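You operate a simulated robot arm through the tools that you are given. There is no shell and no other tool.

The job below is to be done with a simulated two-armed robot. You get a single attempt, and the scene is never put back.

JOB
Test the yellow sample cup and stand it on the mat with its pH number.
Fine: switch the grey meter on and zero it while its plate is empty; test that cup alone. Set down upright: what you pick out.

It is judged by the outcome, as a careful person would: the job done as asked, and still so three seconds after it is handed in. It fails if anything else is knocked over, pushed out of place, dropped, spilled or broken.

ROBOT AND FRAMES
Two 7-joint arms with fingered hands on one trunk that stands fixed in place. Base frame: the origin is at the foot of the trunk, x ahead of it, y to its left, z up. Units: m, rad, N and s.
The left shoulder is at [0.07, 0.139, 1.108], the right one opposite. With the tool pointing down near the work surface each hand reaches from about 0.46 to 0.84 m from the base axis, measured 20 degrees to its own side. Payload 3.9 kg a hand.
The tool frame of a hand sits at the grasp point between the pads (the TCP): z along the fingers, y along the line on which they close. The tips reach 0.029 m beyond it. The gripper opens to 0.1 m. The gripper's body begins 0.034 m behind the TCP. The gripper is a hand of 5 fingers: y runs from the thumb to the fingers, the wrist lies at [-0.015, -0.105, -0.177] in the tool frame, and closing takes about 1.5 s.
Orientation is told as [roll, pitch, yaw] about the base's x, y, z axes, in that order, counted from this pose: with the fingers straight down and the wrist toward the robot, the tool's x, y and z point along [0, 1, 0], [1, 0, 0] and [0, 0, -1] of the base frame.

CONTROLS
- The arms move only by the tool move_arm. It takes "left_plan", "right_plan" or both (then of equal length, played together; a hand with none holds still); each is a list of rows, each a list of 3 entries, a list of its own where there are three numbers: the shift along the tool's x, y, z in units of 20 mm (1.0 is 20 mm), then the turn, a rotation vector about the tool's x, y, z in units of 8 degrees (1.0 is 8 degrees), then the gripper command, from -1 (shut) to 1 (fully open), values between in proportion. In form: [[[tx, ty, tz], [ax, ay, az], grip], ...]. A call has 1 to 20 rows; each row shifts and turns the commanded pose from where the row before left it, along the tool's axes as they then stand. A call with a number of a shift or a turn outside -1 to 1 is refused whole. Rows are played at 5 a second. More than 0.05 m and 0.15 rad between two rows, or a gripper value outside its range, and nothing of the call is played. A pose out of reach is approached as far as the arm can. The call stops where the force on the tool passes 40 N (or 10 N more than at its start, if that is more) or the arm is blocked; 0.2 s more then pass. The fingers move at their own pace (about 0.153 m/s each) and stop on an object; they squeeze with about 29 N. The grip force told is the motor's: it shows also when the fingers shut on nothing. Time passes only in rows, and 0.2 s behind the last, so rows that do not move let the fingers close. It gives the time, the measured TCP pose, the force on the tool (base axes), the opening and the grip force at its end, in the units of the frame above (readings bear some noise), with the torque about the TCP (base axes, N m) and any sound that the robot's microphone picked up.
- Cameras (640 x 400 px; columns grow to the right, rows downward): "scene" is now at [0.1109, 0.0389, 1.4287]; the picture's right is [0.55, -0.84, 0.00], its down [-0.46, -0.30, -0.84] and it looks along [0.70, 0.46, -0.55] (base axes); focal length 322 px, centre (320, 200). "left" rides on the left gripper at [-0.066, -0.086, -0.121] in its tool frame; the picture's right is [-0.76, -0.31, 0.58], its down [0.59, -0.70, 0.40] and it looks along [0.28, 0.64, 0.71] (tool axes); focal length 247 px, centre (320, 200). "right" rides on the right gripper at [0.066, -0.086, -0.121] in its tool frame; the picture's right is [-0.76, 0.31, -0.58], its down [-0.59, -0.70, 0.40] and it looks along [-0.28, 0.64, 0.71] (tool axes); focal length 247 px, centre (320, 200). There is no depth. A picture from a camera that has moved, and an enlarged one, comes with that camera's place and axes in the base frame and with its lens. The place of the scene camera against the robot may be out by one fixed shift of up to 0.025 m in any direction.
- capture(camera): a new picture of that camera. The clock stands still meanwhile.
- move_column(by): slides the trunk up (or, below 0, down) by that many m; the arms and the scene camera ride with it, the base frame stays. It gives what a move gives, with no picture.
- hand_shape(shape, hand): the hand has 5 fingers and takes this shape, open, in about a second: jaw (thumb against the fingers, like two jaws); tri (thumb and two fingers); tip (a fingertip pinch); poke (one finger out to press); point (the index stretched); flat (the hand flat); cup (the hand cupped); fist (a fist). The gripper value then closes the fingers along that shape, each until it touches; the sizes above hold for jaw. It gives what a move gives, with no picture.
- pan_tilt(pan, tilt): turns the head with the scene camera to pan (to the left, within 1.501 rad either way) and tilt (down, from -0.506 to 1.204), counted from straight ahead of the robot. It gives what a move gives.
- enlarge(camera, box): a new picture of the part [left, top, right, bottom] of that camera's present view, enlarged. The clock stands still meanwhile.
- sign_off(): hands the job in; it is judged then, once.

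Places have to be worked out from the pictures, the camera data and where the tool is seen. Open the grippers and draw the arms clear of the work before you hand the job in, unless the task says otherwise.

The tools are called after "Call:" as name(argument=value, ...) on one line, values as JSON. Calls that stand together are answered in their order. move_arm: Moves the arms, as the interface text tells. Its arguments: {"type":"object","properties":{"left_plan":{"type":"array","items":{"type":"array"}},"right_plan":{"type":"array","items":{"type":"array"}}},"required":[]} The other tools are called the same way: move_column (by) slides the trunk up or down; hand_shape (shape, hand) gives the hand a shape; pan_tilt (pan, tilt) turns the head that bears the scene camera; capture (camera) takes a picture; enlarge (camera, box) takes an enlarged picture of a part of a camera's view; sign_off () hands the job in.

At the start:

```text
time: 0.0
left_position: [0.3279, 0.5016, 1.1324]
left_ee_rot: [0.001, -0.001, 0.593]
left_contact_force: [0.0, -0.6, 0.0]
left_moment: [0.01, -0.02, 0.0]
left_gripper_width: 0.0999
left_gripper_force: 0.0
left_shape: jaw
right_position: [0.4176, 0.1201, 1.1249]
right_ee_rot: [-0.001, -0.002, 0.594]
right_contact_force: [-0.3, -0.3, 1.0]
right_moment: [-0.01, 0.0, 0.0]
right_gripper_width: 0.0999
right_gripper_force: 0.0
right_shape: jaw
trunk travel left (down, up): [-0.75, 0.09]
head pan, tilt: [0.581, 0.579]
```

scene: 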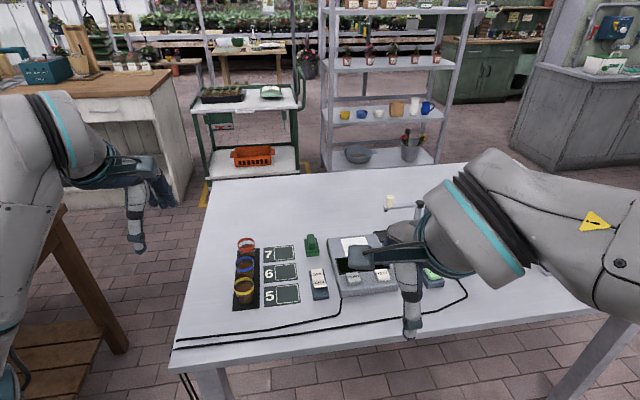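
right: 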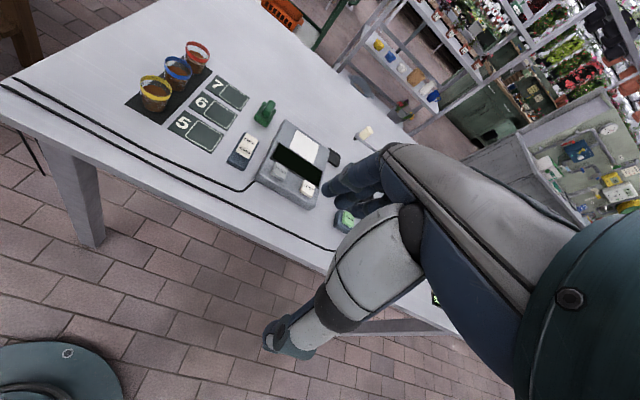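
left: 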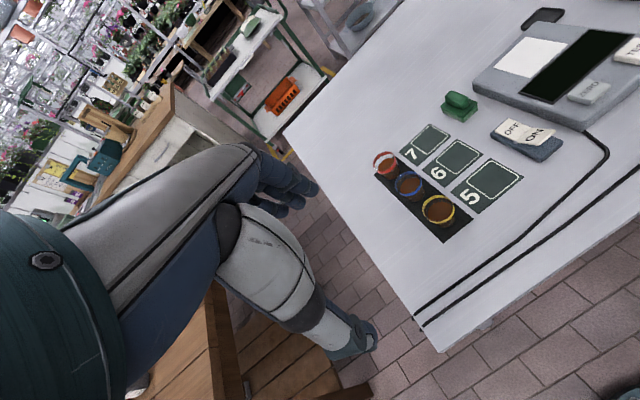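

I'll start by looking closer at the meter, cups and mats from the existing viewpoints.

Call:
enlarge(camera="scene", box=[220, 180, 480, 340])

Call:
enlarge(camera="left", box=[360, 0, 640, 250])

Call:
enlarge(camera="right", box=[110, 30, 420, 240])

```text
2.46 times, centred on (350, 260) of scene
camera zoom: at [0.1109, 0.0389, 1.4287], right [0.55, -0.84, 0.0], down [-0.46, -0.3, -0.84], along [0.7, 0.46, -0.55], focal length 792 px, centre (246, 52)
```

zoom: 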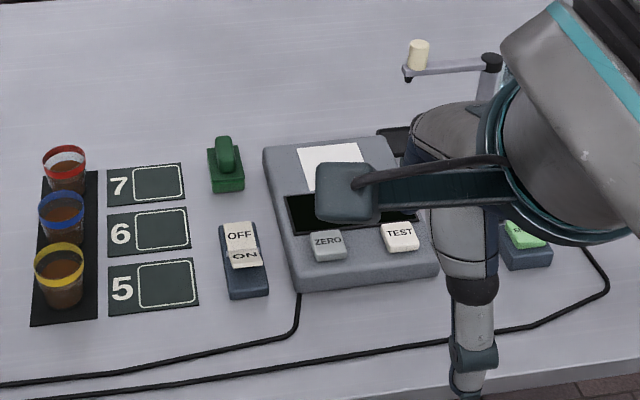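

```text
1.60 times, centred on (500, 125) of left
camera zoom: at [0.2936, 0.3985, 1.2518], right [0.17, -0.8, -0.58], down [-0.91, 0.09, -0.4], along [0.37, 0.59, -0.71], focal length 395 px, centre (32, 320)
```

zoom: 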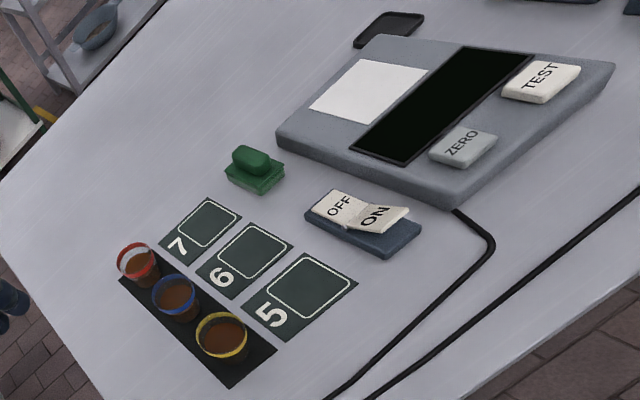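

```text
1.90 times, centred on (265, 135) of right
camera zoom: at [0.3096, 0.1259, 1.2461], right [0.68, -0.46, 0.58], down [-0.25, -0.88, -0.4], along [0.69, 0.12, -0.71], focal length 470 px, centre (425, 324)
```

zoom: 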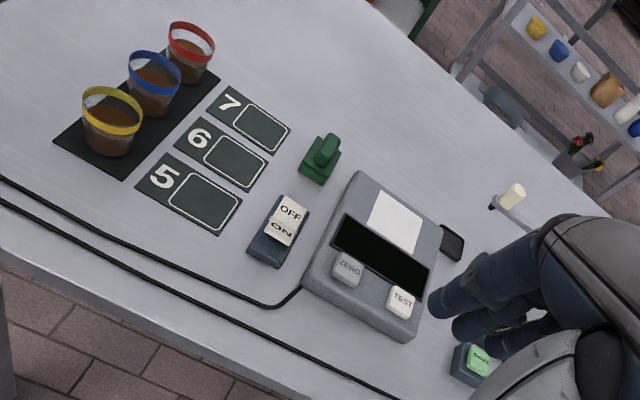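

The left and right wrist pictures triangulate the table top to about z=0.81, with the "5" mat's front-right corner near (0.52, 0.37). The right arm hides part of the bench, so I draw it back to the right at its present height.

Call:
move_arm(right_plan=[[[-0.966, -0.779, 0], [0, 0, 0], 1], [[-0.966, -0.779, 0], [0, 0, 0], 1], [[-0.966, -0.779, 0], [0, 0, 0], 1], [[-0.966, -0.779, 0], [0, 0, 0], 1], [[-0.966, -0.779, 0], [0, 0, 0], 1], [[-0.966, -0.779, 0], [0, 0, 0], 1], [[-0.966, -0.779, 0], [0, 0, 0], 1], [[-0.966, -0.779, 0], [0, 0, 0], 1], [[-0.966, -0.779, 0], [0, 0, 0], 1], [[-0.966, -0.779, 0], [0, 0, 0], 1], [[-0.966, -0.779, 0], [0, 0, 0], 1], [[-0.966, -0.779, 0], [0, 0, 0], 1], [[-0.966, -0.779, 0], [0, 0, 0], 1], [[-0.966, -0.779, 0], [0, 0, 0], 1], [[-0.966, -0.779, 0], [0, 0, 0], 1], [[-0.966, -0.779, 0], [0, 0, 0], 1], [[-0.966, -0.779, 0], [0, 0, 0], 1], [[-0.966, -0.779, 0], [0, 0, 0], 1]])

```text
time: 3.8
left_position: [0.3266, 0.5013, 1.1322]
left_ee_rot: [0.001, -0.001, 0.593]
left_contact_force: [-0.2, 0.6, -0.9]
left_moment: [-0.01, 0.01, -0.03]
left_gripper_width: 0.0999
left_gripper_force: 0.0
left_shape: jaw
right_position: [0.385, -0.1269, 1.1038]
right_ee_rot: [0.001, -0.005, 0.59]
right_contact_force: [-0.2, -0.7, -0.2]
right_moment: [-0.02, -0.02, 0.0]
right_gripper_width: 0.0999
right_gripper_force: 0.0
right_shape: jaw
right hand out of reach, approached as far as the arm can: row 10, 11, 12, 13, 14, 15, 16, 17, 18
trunk travel left (down, up): [-0.75, 0.09]
head pan, tilt: [0.581, 0.579]
```

The right arm stopped at (0.385, -0.127), limited by reach at that yaw. I take a new scene picture to see what is uncovered.

Call:
capture(camera="scene")

Call:
enlarge(camera="scene", box=[320, 170, 500, 310])

Call:
capture(camera="right")

```text
taken
camera scene: at [0.1106, 0.0385, 1.4287], right [0.55, -0.84, 0.0], down [-0.46, -0.3, -0.84], along [0.7, 0.46, -0.55], focal length 322 px, centre (320, 200)
```

scene: 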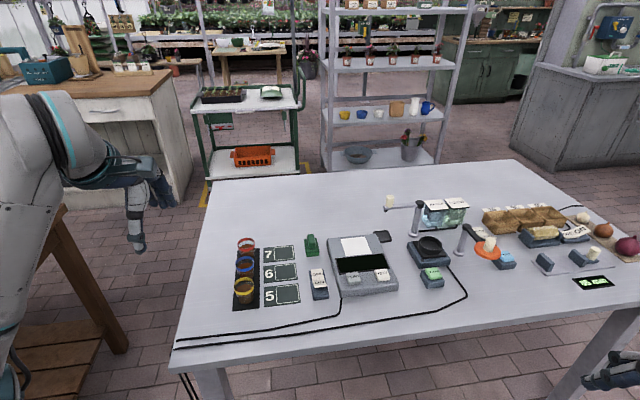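

```text
2.86 times, centred on (410, 240) of scene
camera zoom: at [0.1106, 0.0385, 1.4287], right [0.55, -0.84, 0.0], down [-0.46, -0.3, -0.84], along [0.7, 0.46, -0.55], focal length 920 px, centre (63, 86)
```

zoom: 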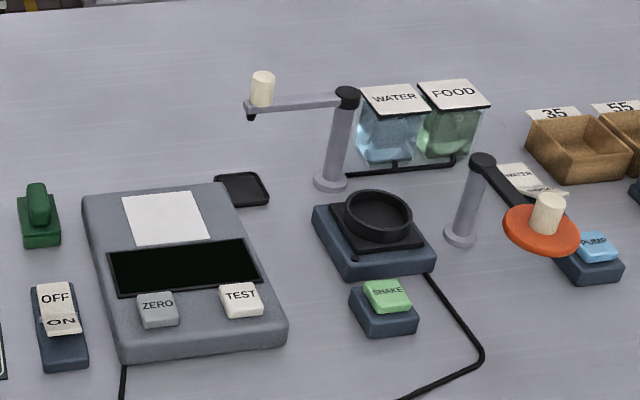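

```text
taken
camera right: at [0.2779, -0.1194, 1.2262], right [0.68, -0.46, 0.58], down [-0.26, -0.88, -0.4], along [0.69, 0.12, -0.71], focal length 247 px, centre (320, 200)
```

right: 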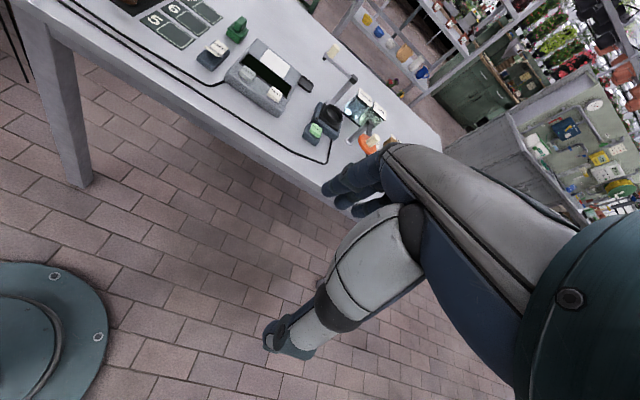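

Everything is now visible: the grey meter with its plate, display, ZERO and TEST keys, a separate OFF/ON rocker (ON end toward the robot, raised), and the cups and mats 5/6/7. From the two wrist views I judge ON ≈(0.576, 0.347, 0.841), ZERO ≈(0.623, 0.285, 0.851), TEST ≈(0.672, 0.232, 0.85), plate ≈(0.73, 0.334, 0.848) and the yellow cup rim ≈(0.459, 0.482, 0.853). I put the left hand in the poke shape to see where its fingertip is.

Call:
hand_shape(hand="left", shape="poke")

Call:
pan_tilt(pan=0.75, tilt=0.6)

Call:
capture(camera="scene")

Call:
capture(camera="left")

```text
time: 4.7
left_position: [0.3275, 0.5017, 1.1321]
left_ee_rot: [-0.001, 0.001, 0.594]
left_contact_force: [0.5, -0.6, -0.5]
left_moment: [-0.02, -0.01, -0.02]
left_gripper_width: 0.0003
left_gripper_force: 0.0
left_shape: poke
right_position: [0.3853, -0.1264, 1.1062]
right_ee_rot: [-0.001, -0.001, 0.59]
right_contact_force: [-0.1, 0.0, 0.1]
right_moment: [0.04, -0.02, -0.01]
right_gripper_width: 0.0997
right_gripper_force: 0.1
right_shape: jaw
trunk travel left (down, up): [-0.75, 0.09]
head pan, tilt: [0.581, 0.579]
```

```text
time: 5.4
left_position: [0.3269, 0.5007, 1.1325]
left_ee_rot: [0.0, 0.001, 0.594]
left_contact_force: [-0.1, 0.9, 0.3]
left_moment: [-0.02, -0.03, 0.02]
left_gripper_width: 0.0
left_gripper_force: 0.0
left_shape: poke
right_position: [0.3848, -0.127, 1.1052]
right_ee_rot: [0.0, -0.001, 0.591]
right_contact_force: [-0.6, -0.9, 0.3]
right_moment: [-0.03, -0.01, -0.01]
right_gripper_width: 0.0994
right_gripper_force: 0.0
right_shape: jaw
trunk travel left (down, up): [-0.75, 0.09]
head pan, tilt: [0.75, 0.6]
```

```text
taken
camera scene: at [0.1012, 0.0502, 1.4268], right [0.68, -0.73, 0.0], down [-0.41, -0.39, -0.83], along [0.6, 0.56, -0.56], focal length 322 px, centre (320, 200)
```

scene: 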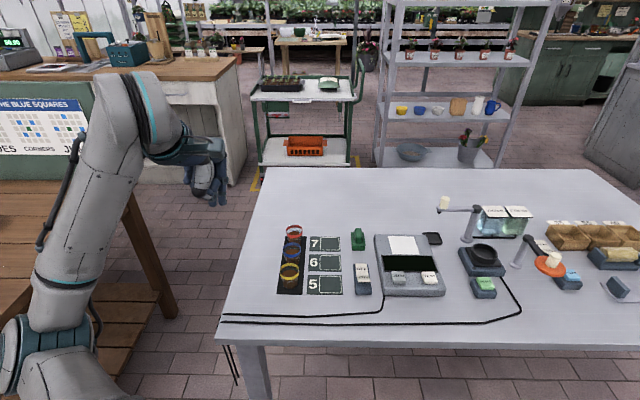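

```text
taken
camera left: at [0.2937, 0.3984, 1.2518], right [0.17, -0.8, -0.58], down [-0.91, 0.09, -0.4], along [0.37, 0.59, -0.71], focal length 247 px, centre (320, 200)
```

left: 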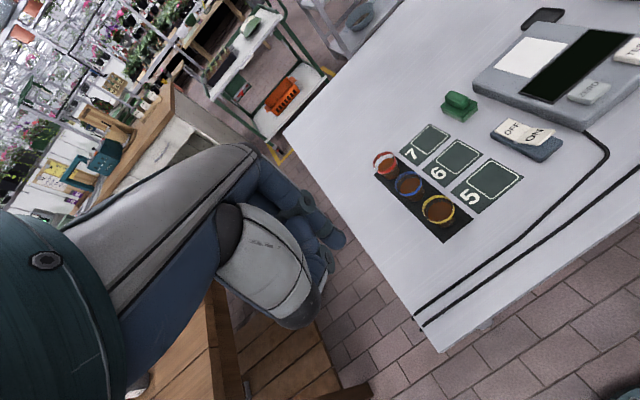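

The bench is aligned with about 0.75 rad yaw. I enlarge the left-hand view and the scene view of the hand to find the poking fingertip.

Call:
enlarge(camera="left", box=[200, 130, 400, 340])

Call:
enlarge(camera="scene", box=[130, 100, 270, 230])

Call:
enlarge(camera="scene", box=[260, 190, 460, 310])

```text
1.90 times, centred on (300, 235) of left
camera zoom: at [0.2937, 0.3984, 1.2518], right [0.17, -0.8, -0.58], down [-0.91, 0.09, -0.4], along [0.37, 0.59, -0.71], focal length 470 px, centre (358, 133)
```

zoom: 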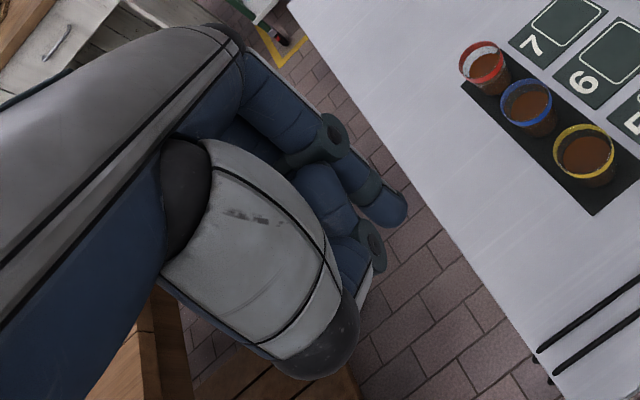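

```text
3.08 times, centred on (200, 165) of scene
camera zoom: at [0.1012, 0.0502, 1.4268], right [0.68, -0.73, 0.0], down [-0.41, -0.39, -0.83], along [0.6, 0.56, -0.56], focal length 991 px, centre (689, 308)
```

zoom: 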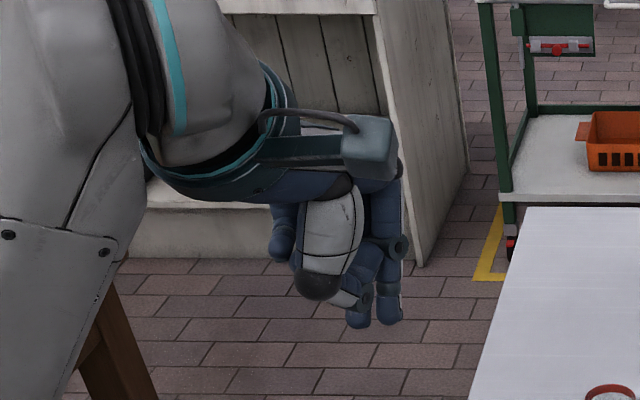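

```text
3.20 times, centred on (360, 250) of scene
camera zoom: at [0.1012, 0.0502, 1.4268], right [0.68, -0.73, 0.0], down [-0.41, -0.39, -0.83], along [0.6, 0.56, -0.56], focal length 1030 px, centre (192, 40)
```

zoom: 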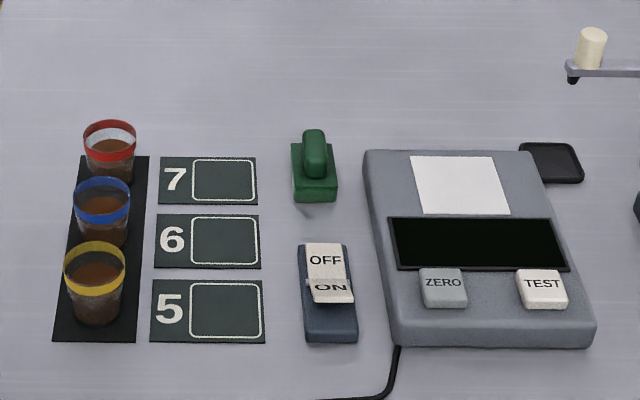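

In poke shape the index tip sits at roughly tool (-0.005, 0.008, 0.037). I bring the left hand over the ON end of the rocker, keeping the tip around z=0.93, well above everything.

Call:
move_arm(left_plan=[[[-0.875, 0.367, 0.533], [0, 0, 0], 0], [[-0.875, 0.367, 0.533], [0, 0, 0], 0], [[-0.875, 0.367, 0.533], [0, 0, 0], 0], [[-0.875, 0.367, 0.533], [0, 0, 0], 0], [[-0.875, 0.367, 0.533], [0, 0, 0], 0], [[-0.875, 0.367, 0.533], [0, 0, 0], 0], [[-0.875, 0.367, 0.533], [0, 0, 0], 0], [[-0.875, 0.367, 0.533], [0, 0, 0], 0], [[-0.875, 0.367, 0.533], [0, 0, 0], 0], [[-0.875, 0.367, 0.533], [0, 0, 0], 0], [[-0.875, 0.367, 0.533], [0, 0, 0], 0], [[-0.875, 0.367, 0.533], [0, 0, 0], 0], [[-0.875, 0.367, 0.533], [0, 0, 0], 0], [[-0.875, 0.367, 0.533], [0, 0, 0], 0], [[-0.875, 0.367, 0.533], [0, 0, 0], 0]])

Call:
capture(camera="scene")

Call:
capture(camera="left")

```text
time: 8.6
left_position: [0.4189, 0.4109, 0.9461]
left_ee_rot: [-0.002, -0.002, 0.594]
left_contact_force: [0.4, -0.5, 0.4]
left_moment: [0.0, -0.02, 0.01]
left_gripper_width: 0.0001
left_gripper_force: 0.2
left_shape: poke
left hand out of reach, approached as far as the arm can: row 6, 7, 8, 9, 10, 11, 12, 13, 14, 15
right_position: [0.3844, -0.1258, 1.105]
right_ee_rot: [0.001, -0.003, 0.589]
right_contact_force: [0.1, 0.4, 0.0]
right_moment: [0.0, 0.01, 0.0]
right_gripper_width: 0.1001
right_gripper_force: 0.1
right_shape: jaw
trunk travel left (down, up): [-0.75, 0.09]
head pan, tilt: [0.75, 0.6]
```

```text
taken
camera scene: at [0.1013, 0.0502, 1.4268], right [0.68, -0.73, 0.0], down [-0.41, -0.39, -0.83], along [0.6, 0.56, -0.56], focal length 322 px, centre (320, 200)
```

scene: 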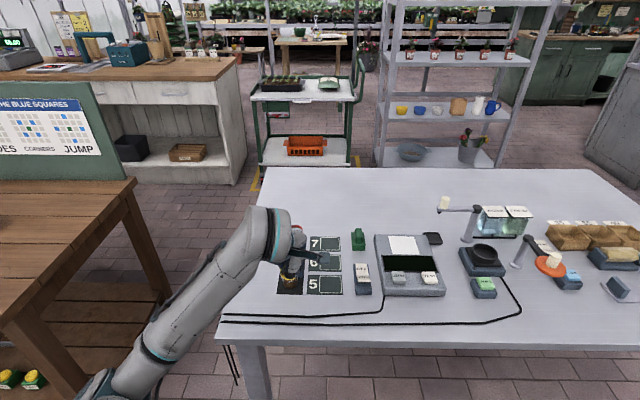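

```text
taken
camera left: at [0.3843, 0.3082, 1.066], right [0.17, -0.8, -0.58], down [-0.91, 0.1, -0.4], along [0.37, 0.59, -0.71], focal length 247 px, centre (320, 200)
```

left: 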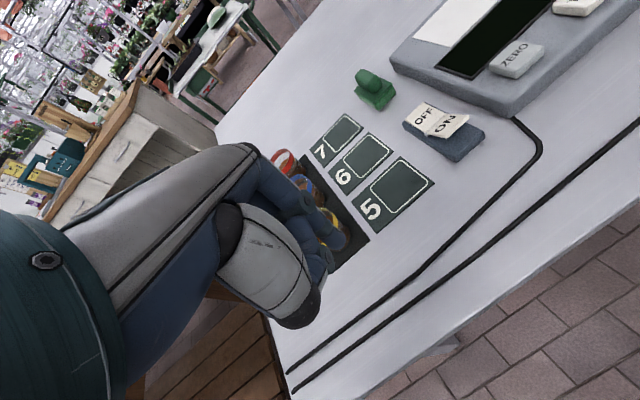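

The arm reported out of reach and stopped at (0.419, 0.411, 0.946), still about 5 cm clear above the cups. I move straight up a little to see how the arm responds from here.

Call:
move_arm(left_plan=[[[0, 0, -1], [0, 0, 0], 0], [[0, 0, -1], [0, 0, 0], 0], [[0, 0, -1], [0, 0, 0], 0]])

```text
time: 9.4
left_position: [0.4071, 0.4159, 1.0042]
left_ee_rot: [0.0, -0.002, 0.593]
left_contact_force: [-0.3, 0.1, -0.3]
left_moment: [0.0, -0.02, 0.0]
left_gripper_width: 0.0
left_gripper_force: 0.0
left_shape: poke
left hand out of reach, approached as far as the arm can: row 1, 2
right_position: [0.3849, -0.1266, 1.105]
right_ee_rot: [0.0, -0.003, 0.591]
right_contact_force: [-0.1, -1.1, -0.3]
right_moment: [-0.02, 0.01, -0.01]
right_gripper_width: 0.0997
right_gripper_force: 0.1
right_shape: jaw
trunk travel left (down, up): [-0.75, 0.09]
head pan, tilt: [0.75, 0.6]
```

The next call starts from the measured pose, so I am at a posture limit rather than at maximum distance. I try turning the hand's yaw toward straight ahead at this height, which should suit the left elbow better.

Call:
move_arm(left_plan=[[[0, 0, -0.5], [0, 0, 1], 0], [[0, 0, -0.5], [0, 0, 1], 0], [[0, 0, 0], [0, 0, 1], 0], [[0, 0, 0], [0, 0, 1], 0]])

```text
time: 10.4
left_position: [0.4083, 0.4144, 1.0237]
left_ee_rot: [0.0, -0.002, 0.034]
left_contact_force: [0.0, -0.1, 0.2]
left_moment: [0.01, -0.04, 0.02]
left_gripper_width: 0.0
left_gripper_force: 0.1
left_shape: poke
right_position: [0.3843, -0.1262, 1.1047]
right_ee_rot: [-0.001, -0.002, 0.59]
right_contact_force: [0.9, 1.2, 0.6]
right_moment: [0.01, 0.01, 0.02]
right_gripper_width: 0.0998
right_gripper_force: 0.1
right_shape: jaw
trunk travel left (down, up): [-0.75, 0.09]
head pan, tilt: [0.75, 0.6]
```

Yaw ≈0.03 works without complaint. Now I go toward the ON end at that yaw, ending near (0.568, 0.352, 0.975).

Call:
move_arm(left_plan=[[[-0.42, 0.98, 0.3], [0, 0, 0], 0], [[-0.42, 0.98, 0.3], [0, 0, 0], 0], [[-0.42, 0.98, 0.3], [0, 0, 0], 0], [[-0.42, 0.98, 0.3], [0, 0, 0], 0], [[-0.42, 0.98, 0.3], [0, 0, 0], 0], [[-0.42, 0.98, 0.3], [0, 0, 0], 0], [[-0.42, 0.98, 0.3], [0, 0, 0], 0], [[-0.42, 0.98, 0.3], [0, 0, 0], 0]])

Call:
capture(camera="scene")

Call:
capture(camera="left")

```text
time: 12.2
left_position: [0.4936, 0.4008, 0.9822]
left_ee_rot: [0.0, 0.0, 0.035]
left_contact_force: [0.3, -0.3, -0.5]
left_moment: [0.04, 0.0, 0.01]
left_gripper_width: 0.0
left_gripper_force: 0.2
left_shape: poke
left hand out of reach, approached as far as the arm can: row 4, 5, 6, 7, 8
right_position: [0.3846, -0.127, 1.1041]
right_ee_rot: [-0.001, -0.001, 0.59]
right_contact_force: [0.0, -0.2, -0.2]
right_moment: [0.0, -0.01, 0.01]
right_gripper_width: 0.0997
right_gripper_force: 0.1
right_shape: jaw
trunk travel left (down, up): [-0.75, 0.09]
head pan, tilt: [0.75, 0.6]
```

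```text
taken
camera scene: at [0.1012, 0.0503, 1.4268], right [0.68, -0.73, 0.0], down [-0.41, -0.39, -0.83], along [0.6, 0.56, -0.56], focal length 322 px, centre (320, 200)
```

scene: 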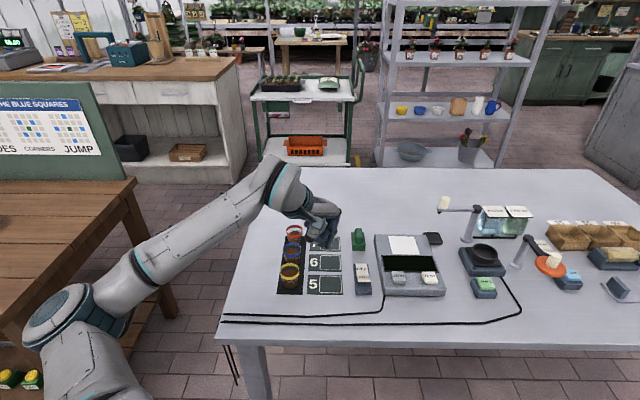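

```text
taken
camera left: at [0.4108, 0.3321, 1.1033], right [-0.28, -0.77, -0.58], down [-0.72, 0.56, -0.4], along [0.63, 0.3, -0.71], focal length 247 px, centre (320, 200)
```

left: 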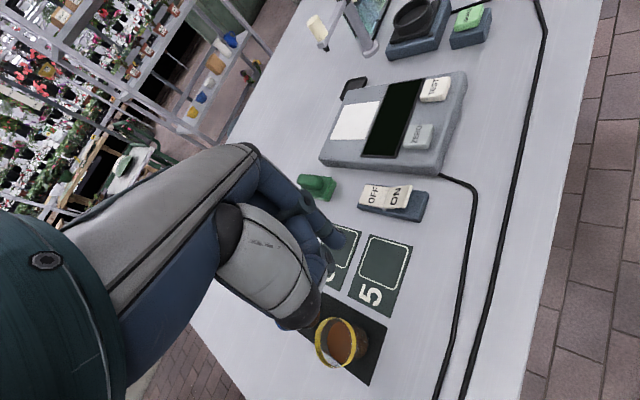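

The arm posture (elbow out at shoulder height, forearm level) suggests wrist bend is the limit at this height over the bench. I raise the trunk by 0.08 m so the hand works lower relative to the shoulder.

Call:
move_column(by=0.085)

Call:
move_arm(left_plan=[[[-0.2, 0.3, 1], [0, 0, 0], 0], [[-0.2, 0.3, 1], [0, 0, 0], 0], [[-0.2, 0.3, 1], [0, 0, 0], 0], [[-0.2, 0.3, 1], [0, 0, 0], 0]])

```text
time: 13.4
left_position: [0.4938, 0.401, 1.0688]
left_ee_rot: [0.0, 0.001, 0.034]
left_contact_force: [-0.1, -0.1, -0.6]
left_moment: [0.01, 0.01, -0.02]
left_gripper_width: 0.0
left_gripper_force: 0.0
left_shape: poke
right_position: [0.3845, -0.1249, 1.1897]
right_ee_rot: [-0.002, -0.002, 0.59]
right_contact_force: [-0.1, 0.1, 0.1]
right_moment: [-0.02, 0.0, -0.01]
right_gripper_width: 0.0998
right_gripper_force: 0.1
right_shape: jaw
trunk travel left (down, up): [-0.835, 0.005]
head pan, tilt: [0.75, 0.6]
```

```text
time: 14.4
left_position: [0.4995, 0.3976, 0.9861]
left_ee_rot: [0.002, -0.003, 0.034]
left_contact_force: [-0.3, -0.6, 0.6]
left_moment: [0.0, 0.01, 0.0]
left_gripper_width: 0.0
left_gripper_force: 0.1
left_shape: poke
left hand out of reach, approached as far as the arm can: row 1, 2, 3, 4
right_position: [0.3844, -0.1262, 1.1899]
right_ee_rot: [0.001, -0.002, 0.591]
right_contact_force: [-0.6, 0.0, 0.2]
right_moment: [0.0, 0.03, 0.0]
right_gripper_width: 0.0998
right_gripper_force: 0.1
right_shape: jaw
trunk travel left (down, up): [-0.835, 0.005]
head pan, tilt: [0.75, 0.6]
```

Forward travel is still limited near x=0.50 in this posture. I look at the arm's configuration before choosing a different wrist yaw.

Call:
pan_tilt(pan=1.0, tilt=0.9)

Call:
capture(camera="scene")

```text
time: 15.2
left_position: [0.5005, 0.3969, 0.9884]
left_ee_rot: [0.0, -0.001, 0.034]
left_contact_force: [0.4, -0.1, 0.3]
left_moment: [0.01, -0.03, 0.01]
left_gripper_width: 0.0
left_gripper_force: 0.0
left_shape: poke
right_position: [0.3849, -0.1264, 1.1898]
right_ee_rot: [-0.001, -0.001, 0.591]
right_contact_force: [-0.2, 0.3, -0.4]
right_moment: [0.0, 0.0, 0.01]
right_gripper_width: 0.0997
right_gripper_force: 0.0
right_shape: jaw
trunk travel left (down, up): [-0.835, 0.005]
head pan, tilt: [1.0, 0.901]
```

```text
taken
camera scene: at [0.0773, 0.0534, 1.4871], right [0.84, -0.54, 0.0], down [-0.42, -0.66, -0.62], along [0.34, 0.52, -0.78], focal length 322 px, centre (320, 200)
```

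scene: 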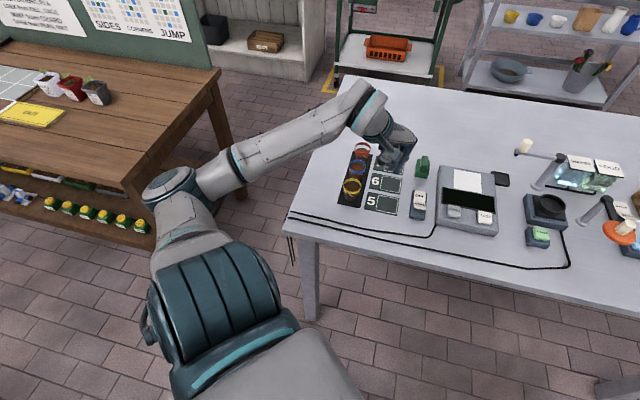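

The elbow sits straight out to the left at shoulder height, which looks like a singular posture for moving forward. I lift the hand to about z=1.15 and then try going forward high up, so the elbow comes up and forward before descending.

Call:
move_arm(left_plan=[[[0, -0.3, -1], [0, 0, 0], 0], [[0, -0.3, -1], [0, 0, 0], 0], [[0, -0.3, -1], [0, 0, 0], 0], [[0, 0, -1], [0, 0, 0], 0], [[0, 0, -1], [0, 0, 0], 0], [[0, 0, -1], [0, 0, 0], 0], [[0, 0, -1], [0, 0, 0], 0], [[0, 0, -1], [0, 0, 0], 0], [[0, 0, -1], [0, 0, 0], 0]])

Call:
capture(camera="scene")

```text
time: 17.2
left_position: [0.4825, 0.3971, 1.1663]
left_ee_rot: [-0.001, -0.001, 0.033]
left_contact_force: [-1.5, -0.6, -0.8]
left_moment: [-0.01, -0.05, 0.0]
left_gripper_width: 0.0
left_gripper_force: 0.2
left_shape: poke
right_position: [0.3845, -0.1258, 1.1894]
right_ee_rot: [0.0, -0.003, 0.59]
right_contact_force: [0.1, 0.0, -1.2]
right_moment: [-0.02, 0.03, 0.01]
right_gripper_width: 0.0998
right_gripper_force: 0.1
right_shape: jaw
trunk travel left (down, up): [-0.835, 0.005]
head pan, tilt: [1.0, 0.901]
```

```text
taken
camera scene: at [0.077, 0.0532, 1.487], right [0.84, -0.54, 0.0], down [-0.42, -0.66, -0.62], along [0.34, 0.52, -0.78], focal length 322 px, centre (320, 200)
```

scene: 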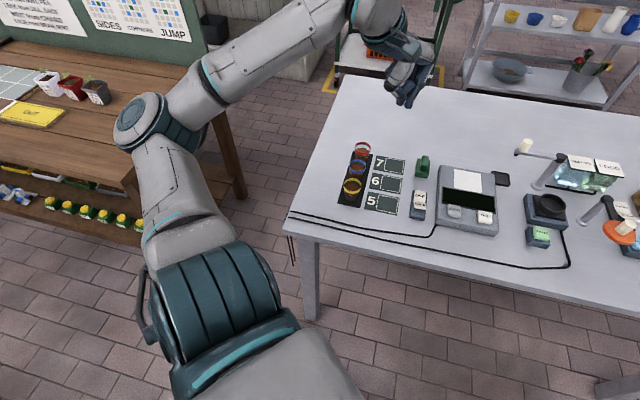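

Up here no limit is reported. I now test moving forward and to the right at this height.

Call:
move_arm(left_plan=[[[-0.3, 1, 0], [0, 0, 0], 0], [[-0.3, 1, 0], [0, 0, 0], 0], [[-0.3, 1, 0], [0, 0, 0], 0], [[-0.3, 1, 0], [0, 0, 0], 0], [[-0.3, 1, 0], [0, 0, 0], 0]])

Call:
capture(camera="scene")

```text
time: 18.4
left_position: [0.5089, 0.4028, 1.1827]
left_ee_rot: [0.06, -0.009, 0.047]
left_contact_force: [1.0, 0.6, 0.6]
left_moment: [0.0, 0.03, 0.0]
left_gripper_width: 0.0
left_gripper_force: 0.0
left_shape: poke
left hand out of reach, approached as far as the arm can: row 1, 2, 3, 4, 5
right_position: [0.3834, -0.1283, 1.1894]
right_ee_rot: [0.003, -0.001, 0.589]
right_contact_force: [0.3, 0.2, -0.2]
right_moment: [0.05, 0.0, 0.04]
right_gripper_width: 0.0998
right_gripper_force: 0.0
right_shape: jaw
trunk travel left (down, up): [-0.835, 0.005]
head pan, tilt: [1.0, 0.901]
```

```text
taken
camera scene: at [0.0776, 0.0522, 1.4869], right [0.84, -0.54, 0.0], down [-0.42, -0.66, -0.62], along [0.34, 0.52, -0.78], focal length 322 px, centre (320, 200)
```

scene: 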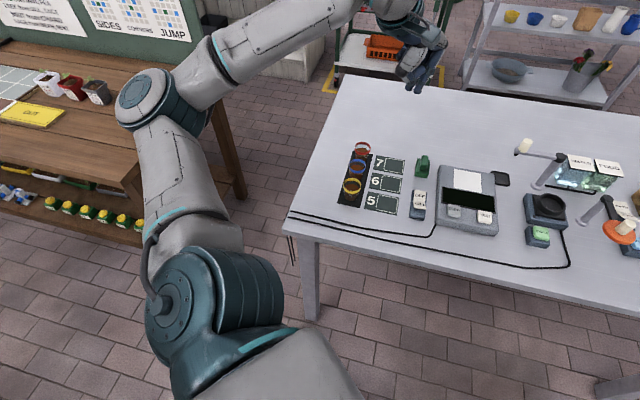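

The shoulder's first joint has begun to swing round, which is what is needed to leave the singular posture. I keep pushing forward at this height.

Call:
move_arm(left_plan=[[[-0.3, 1, 0], [0, 0, 0], 0], [[-0.3, 1, 0], [0, 0, 0], 0], [[-0.3, 1, 0], [0, 0, 0], 0], [[-0.3, 1, 0], [0, 0, 0], 0], [[-0.3, 1, 0], [0, 0, 0], 0]])

Call:
capture(camera="scene")

```text
time: 19.6
left_position: [0.6154, 0.3717, 1.1789]
left_ee_rot: [0.066, -0.008, 0.035]
left_contact_force: [0.2, 0.2, -0.4]
left_moment: [0.01, 0.01, 0.01]
left_gripper_width: 0.0001
left_gripper_force: 0.0
left_shape: poke
left hand out of reach, approached as far as the arm can: row 1
right_position: [0.3864, -0.1265, 1.1895]
right_ee_rot: [0.002, -0.002, 0.59]
right_contact_force: [0.5, 1.1, -0.6]
right_moment: [-0.01, 0.01, 0.01]
right_gripper_width: 0.0998
right_gripper_force: 0.2
right_shape: jaw
trunk travel left (down, up): [-0.835, 0.005]
head pan, tilt: [1.0, 0.901]
```

```text
taken
camera scene: at [0.0784, 0.0532, 1.4869], right [0.84, -0.54, 0.0], down [-0.42, -0.66, -0.62], along [0.34, 0.52, -0.78], focal length 322 px, centre (320, 200)
```

scene: 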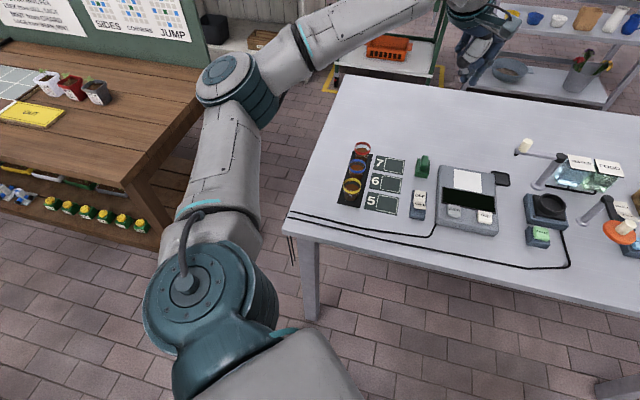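

That got through: the hand is at (0.615, 0.372, 1.179) with the elbow now forward. I take out the small roll and descend to above the ON end at z≈0.97.

Call:
move_arm(left_plan=[[[0, 0, 0.3], [0, -0.47, 0], 0], [[-0.083, -0.22, 0.95], [0, 0, 0], 0], [[-0.083, -0.22, 0.95], [0, 0, 0], 0], [[-0.083, -0.22, 0.95], [0, 0, 0], 0], [[-0.083, -0.22, 0.95], [0, 0, 0], 0], [[-0.083, -0.22, 0.95], [0, 0, 0], 0], [[-0.083, -0.22, 0.95], [0, 0, 0], 0], [[-0.083, -0.22, 0.95], [0, 0, 0], 0], [[-0.083, -0.22, 0.95], [0, 0, 0], 0], [[-0.083, -0.22, 0.95], [0, 0, 0], 0], [[-0.083, -0.22, 0.95], [0, 0, 0], 0], [[-0.083, -0.2, 0.95], [0, 0, 0], 0]])

Call:
pan_tilt(pan=0.6, tilt=0.75)

Call:
capture(camera="scene")

Call:
capture(camera="left")

```text
time: 22.2
left_position: [0.6345, 0.3896, 0.9988]
left_ee_rot: [-0.002, -0.005, 0.027]
left_contact_force: [-0.7, 0.1, -0.2]
left_moment: [0.01, 0.0, 0.0]
left_gripper_width: 0.0
left_gripper_force: 0.0
left_shape: poke
left hand out of reach, approached as far as the arm can: row 6, 7, 8, 9, 10, 11, 12
right_position: [0.3855, -0.1259, 1.1891]
right_ee_rot: [0.0, -0.001, 0.59]
right_contact_force: [0.0, 0.0, 0.8]
right_moment: [0.01, 0.01, 0.01]
right_gripper_width: 0.0998
right_gripper_force: 0.0
right_shape: jaw
trunk travel left (down, up): [-0.835, 0.005]
head pan, tilt: [1.0, 0.901]
```

```text
time: 23.1
left_position: [0.6343, 0.3895, 0.9992]
left_ee_rot: [-0.003, -0.006, 0.028]
left_contact_force: [0.5, 0.0, 0.4]
left_moment: [-0.01, -0.02, 0.04]
left_gripper_width: 0.0002
left_gripper_force: 0.0
left_shape: poke
right_position: [0.3856, -0.1256, 1.1903]
right_ee_rot: [0.002, -0.002, 0.591]
right_contact_force: [0.1, 0.0, -0.7]
right_moment: [0.01, 0.0, 0.04]
right_gripper_width: 0.0999
right_gripper_force: 0.1
right_shape: jaw
trunk travel left (down, up): [-0.835, 0.005]
head pan, tilt: [0.6, 0.75]
```

```text
taken
camera scene: at [0.1047, 0.0369, 1.4989], right [0.57, -0.82, 0.0], down [-0.56, -0.39, -0.73], along [0.6, 0.41, -0.68], focal length 322 px, centre (320, 200)
```

scene: 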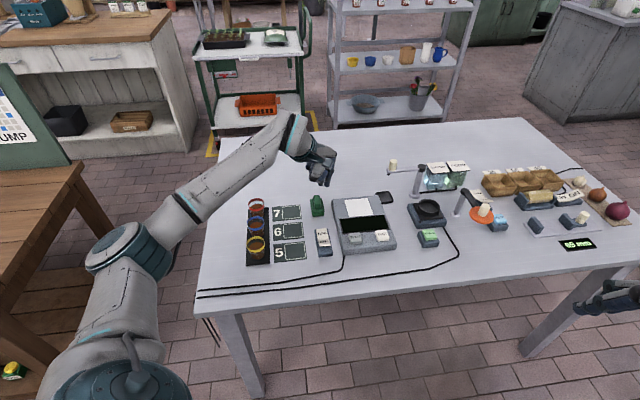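

```text
taken
camera left: at [0.5492, 0.3212, 1.1189], right [-0.28, -0.77, -0.58], down [-0.72, 0.57, -0.4], along [0.64, 0.3, -0.71], focal length 247 px, centre (320, 200)
```

left: 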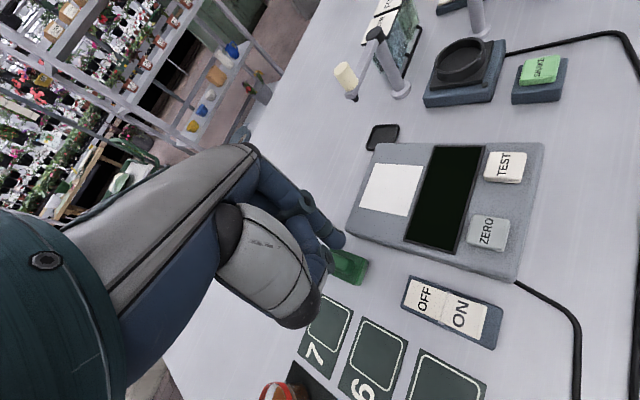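

Now it balked at coming back toward the robot, stopping at (0.634, 0.39, 0.999), with the fingertip above the green object but well clear. I test sideways travel toward the meter at this height.

Call:
move_arm(left_plan=[[[-1, 0, 0], [0, 0, 0], 0], [[-1, 0, 0], [0, 0, 0], 0], [[-1, 0, 0], [0, 0, 0], 0]])

```text
time: 23.9
left_position: [0.6581, 0.3439, 1.009]
left_ee_rot: [-0.001, -0.004, 0.029]
left_contact_force: [0.4, 0.6, 0.5]
left_moment: [0.01, 0.03, 0.01]
left_gripper_width: 0.0
left_gripper_force: 0.0
left_shape: poke
left hand out of reach, approached as far as the arm can: row 1, 2, 3
right_position: [0.385, -0.1263, 1.1896]
right_ee_rot: [0.001, -0.003, 0.589]
right_contact_force: [-0.7, -0.7, 0.5]
right_moment: [-0.01, 0.02, 0.02]
right_gripper_width: 0.0999
right_gripper_force: 0.0
right_shape: jaw
trunk travel left (down, up): [-0.835, 0.005]
head pan, tilt: [0.6, 0.75]
```

The boundary seems to depend on arm posture at this height. I descend about 6 cm here (fingertip still ≥5 cm above the meter) with a little backward travel to see whether lower is freer.

Call:
move_arm(left_plan=[[[0, 0, 1], [0, 0, 0], 0], [[0, 0, 1], [0, 0, 0], 0], [[0, 0, 1], [0, 0, 0], 0], [[0, -0.5, 0], [0, 0, 0], 0], [[0, -0.5, 0], [0, 0, 0], 0]])

Call:
capture(camera="scene")

```text
time: 25.1
left_position: [0.6669, 0.361, 0.9566]
left_ee_rot: [-0.001, -0.006, 0.027]
left_contact_force: [-0.7, -0.5, 0.2]
left_moment: [0.0, 0.02, -0.02]
left_gripper_width: 0.0001
left_gripper_force: 0.1
left_shape: poke
left hand out of reach, approached as far as the arm can: row 1, 2, 3, 4, 5
right_position: [0.3832, -0.1254, 1.1901]
right_ee_rot: [0.001, -0.002, 0.589]
right_contact_force: [-0.1, 0.2, -0.7]
right_moment: [0.0, -0.02, -0.01]
right_gripper_width: 0.1
right_gripper_force: 0.1
right_shape: jaw
trunk travel left (down, up): [-0.835, 0.005]
head pan, tilt: [0.6, 0.75]
```

```text
taken
camera scene: at [0.1047, 0.0369, 1.4989], right [0.56, -0.83, 0.0], down [-0.56, -0.39, -0.73], along [0.6, 0.41, -0.68], focal length 322 px, centre (320, 200)
```

scene: 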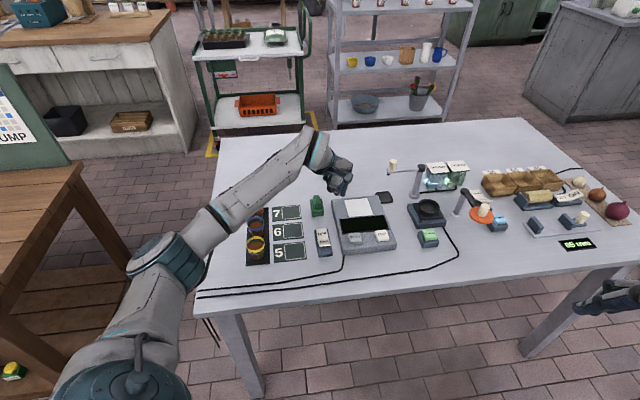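

Going lower pushed the hand outward again; the forearm points about -8° while the hand is yawed +2°, so I suspect sideways wrist deviation is the limit. I turn the hand clockwise (yaw toward -0.4) and then try moving back toward the robot.

Call:
move_arm(left_plan=[[[0, 0, 0], [0, 0, 1], 0], [[0, 0, 0], [0, 0, 1], 0], [[0, 0, 0], [0, 0, 1], 0], [[0, -0.5, 0], [0, 0, 0], 0], [[0, -0.5, 0], [0, 0, 0], 0]])

```text
time: 26.3
left_position: [0.6487, 0.3689, 0.9572]
left_ee_rot: [0.001, -0.01, -0.384]
left_contact_force: [-0.5, -0.1, -0.3]
left_moment: [-0.01, -0.02, -0.01]
left_gripper_width: 0.0003
left_gripper_force: 0.1
left_shape: poke
right_position: [0.3856, -0.1257, 1.1899]
right_ee_rot: [0.0, -0.003, 0.59]
right_contact_force: [-1.0, 0.1, -1.2]
right_moment: [-0.01, 0.01, 0.04]
right_gripper_width: 0.0999
right_gripper_force: 0.1
right_shape: jaw
trunk travel left (down, up): [-0.835, 0.005]
head pan, tilt: [0.6, 0.75]
```

That was it: no limit reported at yaw -0.38. I turn a bit further to about -0.6 and move over the ON end of the rocker, tip at about z=0.92.

Call:
move_arm(left_plan=[[[0, 0, 0], [0, 0, 0.78], 0], [[0, 0, 0], [0, 0, 0.77], 0], [[-0.7, -0.716, 0], [0, 0, 0], 0], [[-0.7, -0.716, 0], [0, 0, 0], 0], [[-0.7, -0.716, 0], [0, 0, 0], 0], [[-0.7, -0.716, 0], [0, 0, 0], 0]])

Call:
capture(camera="scene")

Call:
capture(camera="left")

```text
time: 27.7
left_position: [0.5706, 0.354, 0.9569]
left_ee_rot: [0.005, -0.009, -0.605]
left_contact_force: [0.1, -0.5, 0.2]
left_moment: [-0.03, -0.01, -0.01]
left_gripper_width: 0.0
left_gripper_force: 0.1
left_shape: poke
right_position: [0.3844, -0.1257, 1.1891]
right_ee_rot: [-0.001, -0.003, 0.593]
right_contact_force: [0.1, 0.3, 0.4]
right_moment: [0.03, 0.01, 0.02]
right_gripper_width: 0.0998
right_gripper_force: 0.2
right_shape: jaw
trunk travel left (down, up): [-0.835, 0.005]
head pan, tilt: [0.6, 0.75]
```

```text
taken
camera scene: at [0.1036, 0.0369, 1.499], right [0.56, -0.83, 0.0], down [-0.56, -0.39, -0.73], along [0.6, 0.41, -0.68], focal length 322 px, centre (320, 200)
```

scene: 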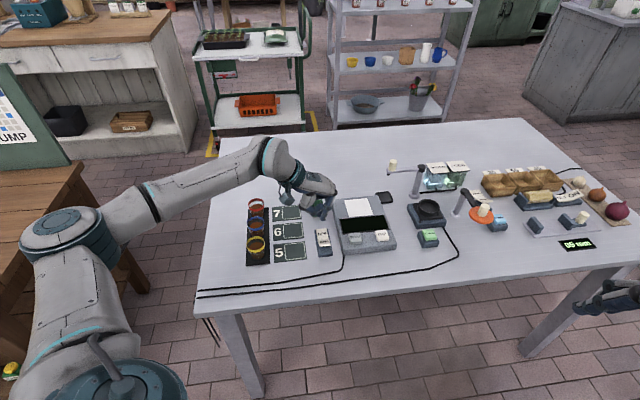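

```text
taken
camera left: at [0.4615, 0.348, 1.0755], right [-0.67, -0.45, -0.58], down [-0.24, 0.88, -0.4], along [0.7, -0.13, -0.71], focal length 247 px, centre (320, 200)
```

left: 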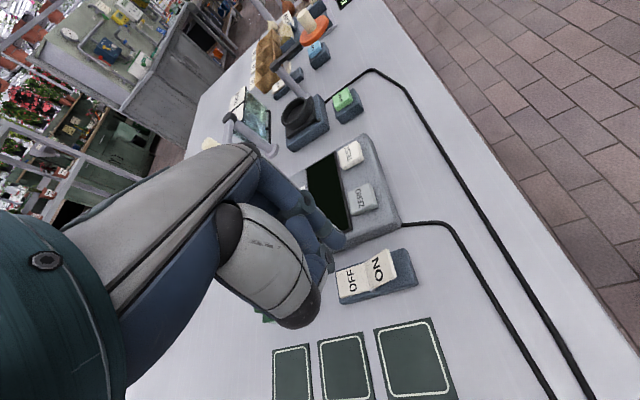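

The ON label back-projects to about (0.571, 0.347), agreeing with before. I enlarge both views to check the fingertip against the rocker.

Call:
enlarge(camera="left", box=[280, 190, 440, 320])

Call:
enlarge(camera="scene", box=[260, 130, 410, 280])

```text
3.08 times, centred on (360, 255) of left
camera zoom: at [0.4615, 0.348, 1.0755], right [-0.67, -0.45, -0.58], down [-0.24, 0.88, -0.4], along [0.7, -0.13, -0.71], focal length 760 px, centre (197, 31)
```

zoom: 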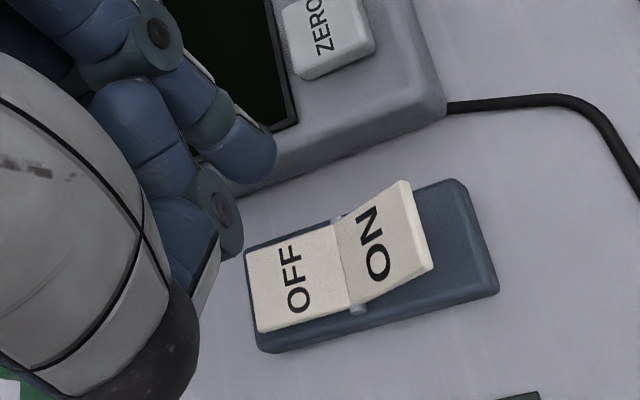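

```text
2.67 times, centred on (335, 205) of scene
camera zoom: at [0.1036, 0.0369, 1.499], right [0.56, -0.83, 0.0], down [-0.56, -0.39, -0.73], along [0.6, 0.41, -0.68], focal length 858 px, centre (280, 187)
```

zoom: 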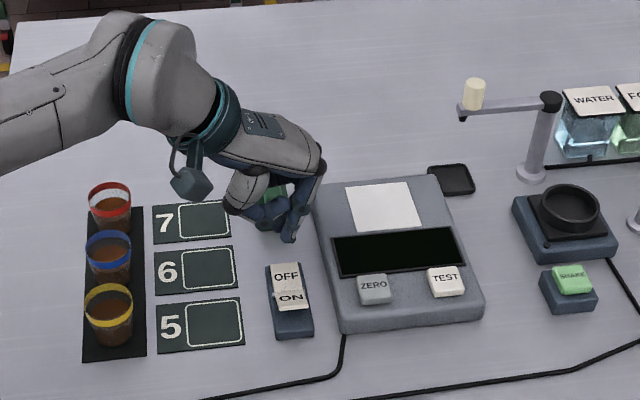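

From both views the tip is at about (0.570, 0.345, 0.93), directly above the ON label. I descend, coarse first and then in 5 mm rows, stopping around first contact.

Call:
move_arm(left_plan=[[[0, 0, 1], [0, 0, 0], 0], [[0, 0, 1], [0, 0, 0], 0], [[0, 0, 1], [0, 0, 0], 0], [[0, 0, 0.25], [0, 0, 0], 0], [[0, 0, 0.25], [0, 0, 0], 0]])

Call:
enlarge(camera="left", box=[280, 190, 440, 320])

Call:
enlarge(camera="scene", box=[260, 130, 410, 280])

```text
time: 28.9
left_position: [0.5713, 0.3535, 0.8872]
left_ee_rot: [0.008, -0.008, -0.603]
left_contact_force: [-0.4, 0.0, -0.5]
left_moment: [0.01, 0.0, -0.04]
left_gripper_width: 0.0
left_gripper_force: 0.1
left_shape: poke
right_position: [0.3852, -0.1269, 1.1894]
right_ee_rot: [-0.001, -0.002, 0.592]
right_contact_force: [-0.7, 0.4, 0.6]
right_moment: [0.0, -0.02, 0.01]
right_gripper_width: 0.0998
right_gripper_force: 0.0
right_shape: jaw
trunk travel left (down, up): [-0.835, 0.005]
head pan, tilt: [0.6, 0.75]
```

```text
3.08 times, centred on (360, 255) of left
camera zoom: at [0.4621, 0.3479, 1.0063], right [-0.68, -0.45, -0.58], down [-0.24, 0.88, -0.4], along [0.7, -0.13, -0.71], focal length 760 px, centre (197, 31)
```

zoom: 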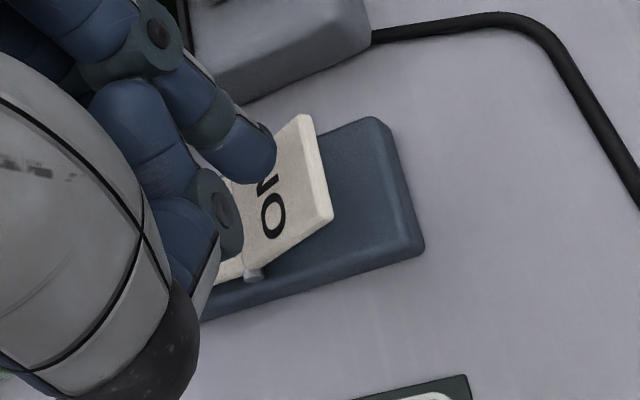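

```text
2.67 times, centred on (335, 205) of scene
camera zoom: at [0.105, 0.0368, 1.4989], right [0.56, -0.83, 0.0], down [-0.56, -0.39, -0.73], along [0.6, 0.41, -0.68], focal length 858 px, centre (280, 187)
```

zoom: 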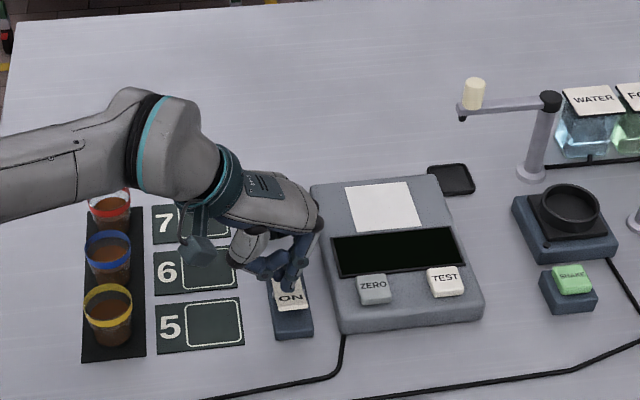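

The tip hangs a little above the ON face, slightly toward its outer edge, which is a good place to press. I continue down in 4 mm rows watching for force or a click.

Call:
move_arm(left_plan=[[[0, 0, 0.2], [0, 0, 0], 0], [[0, 0, 0.2], [0, 0, 0], 0], [[0, 0, 0.2], [0, 0, 0], 0]])

Call:
enlarge(camera="left", box=[280, 190, 440, 320])

Call:
enlarge(camera="scene", box=[300, 190, 410, 270])

```text
time: 29.7
left_position: [0.5716, 0.3538, 0.8757]
left_ee_rot: [0.004, -0.008, -0.602]
left_contact_force: [-1.2, -1.0, -0.2]
left_moment: [0.02, 0.01, 0.02]
left_gripper_width: 0.0002
left_gripper_force: 0.0
left_shape: poke
right_position: [0.385, -0.1271, 1.1889]
right_ee_rot: [0.0, -0.003, 0.59]
right_contact_force: [-0.4, -0.4, 0.0]
right_moment: [0.02, 0.02, -0.01]
right_gripper_width: 0.0997
right_gripper_force: 0.1
right_shape: jaw
trunk travel left (down, up): [-0.835, 0.005]
head pan, tilt: [0.6, 0.75]
```

```text
3.08 times, centred on (360, 255) of left
camera zoom: at [0.4628, 0.348, 0.994], right [-0.68, -0.45, -0.58], down [-0.24, 0.88, -0.4], along [0.7, -0.13, -0.71], focal length 760 px, centre (197, 31)
```

zoom: 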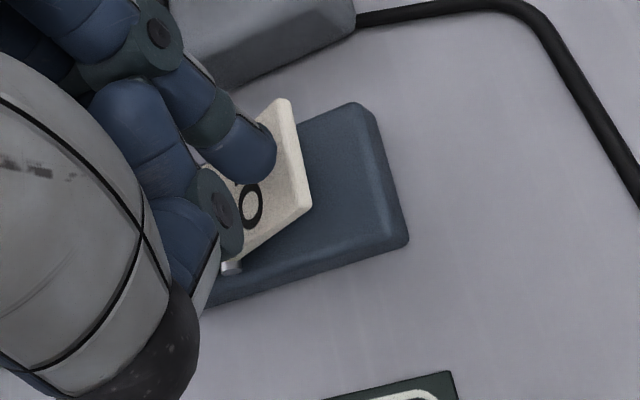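

```text
5.00 times, centred on (355, 230) of scene
camera zoom: at [0.1049, 0.0368, 1.4989], right [0.56, -0.83, 0.0], down [-0.56, -0.39, -0.73], along [0.6, 0.41, -0.68], focal length 1610 px, centre (145, 50)
```

zoom: 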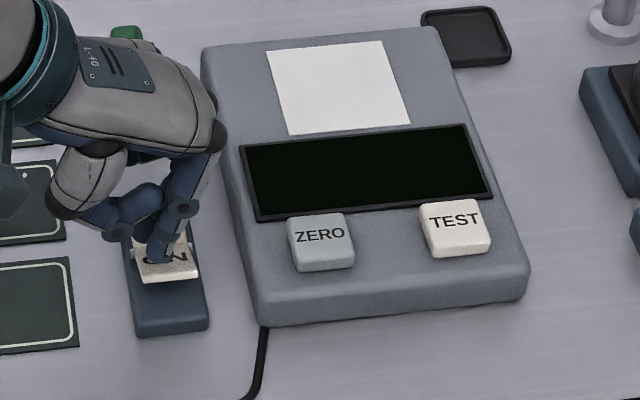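

No force yet, and the tip is centred over the ON lettering. I press on downward in small rows.

Call:
move_arm(left_plan=[[[0, 0, 0.2], [0, 0, 0], 0], [[0, 0, 0.2], [0, 0, 0], 0], [[0, 0, 0.2], [0, 0, 0], 0]])

Call:
enlarge(camera="scene", box=[300, 190, 410, 270])

```text
time: 30.5
left_position: [0.571, 0.3543, 0.8632]
left_ee_rot: [0.002, -0.01, -0.603]
left_contact_force: [0.6, 0.0, 2.1]
left_moment: [-0.07, 0.03, -0.01]
left_gripper_width: 0.0
left_gripper_force: 0.1
left_shape: poke
right_position: [0.3855, -0.1259, 1.1892]
right_ee_rot: [0.0, -0.001, 0.59]
right_contact_force: [0.2, -0.2, 0.2]
right_moment: [0.01, -0.01, -0.01]
right_gripper_width: 0.0997
right_gripper_force: 0.1
right_shape: jaw
trunk travel left (down, up): [-0.835, 0.005]
head pan, tilt: [0.6, 0.75]
```

```text
5.00 times, centred on (355, 230) of scene
camera zoom: at [0.1047, 0.0367, 1.499], right [0.56, -0.83, 0.0], down [-0.56, -0.39, -0.73], along [0.6, 0.41, -0.68], focal length 1610 px, centre (145, 50)
```

zoom: 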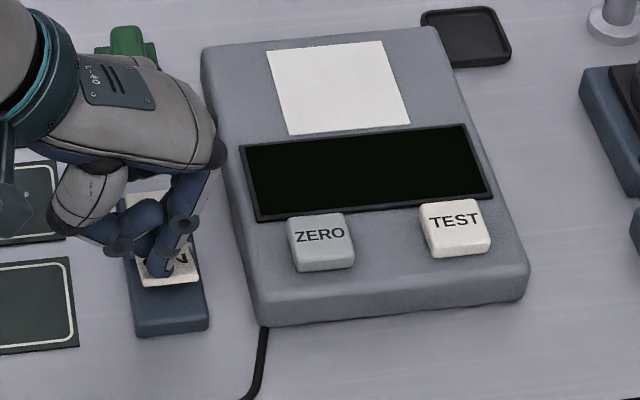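

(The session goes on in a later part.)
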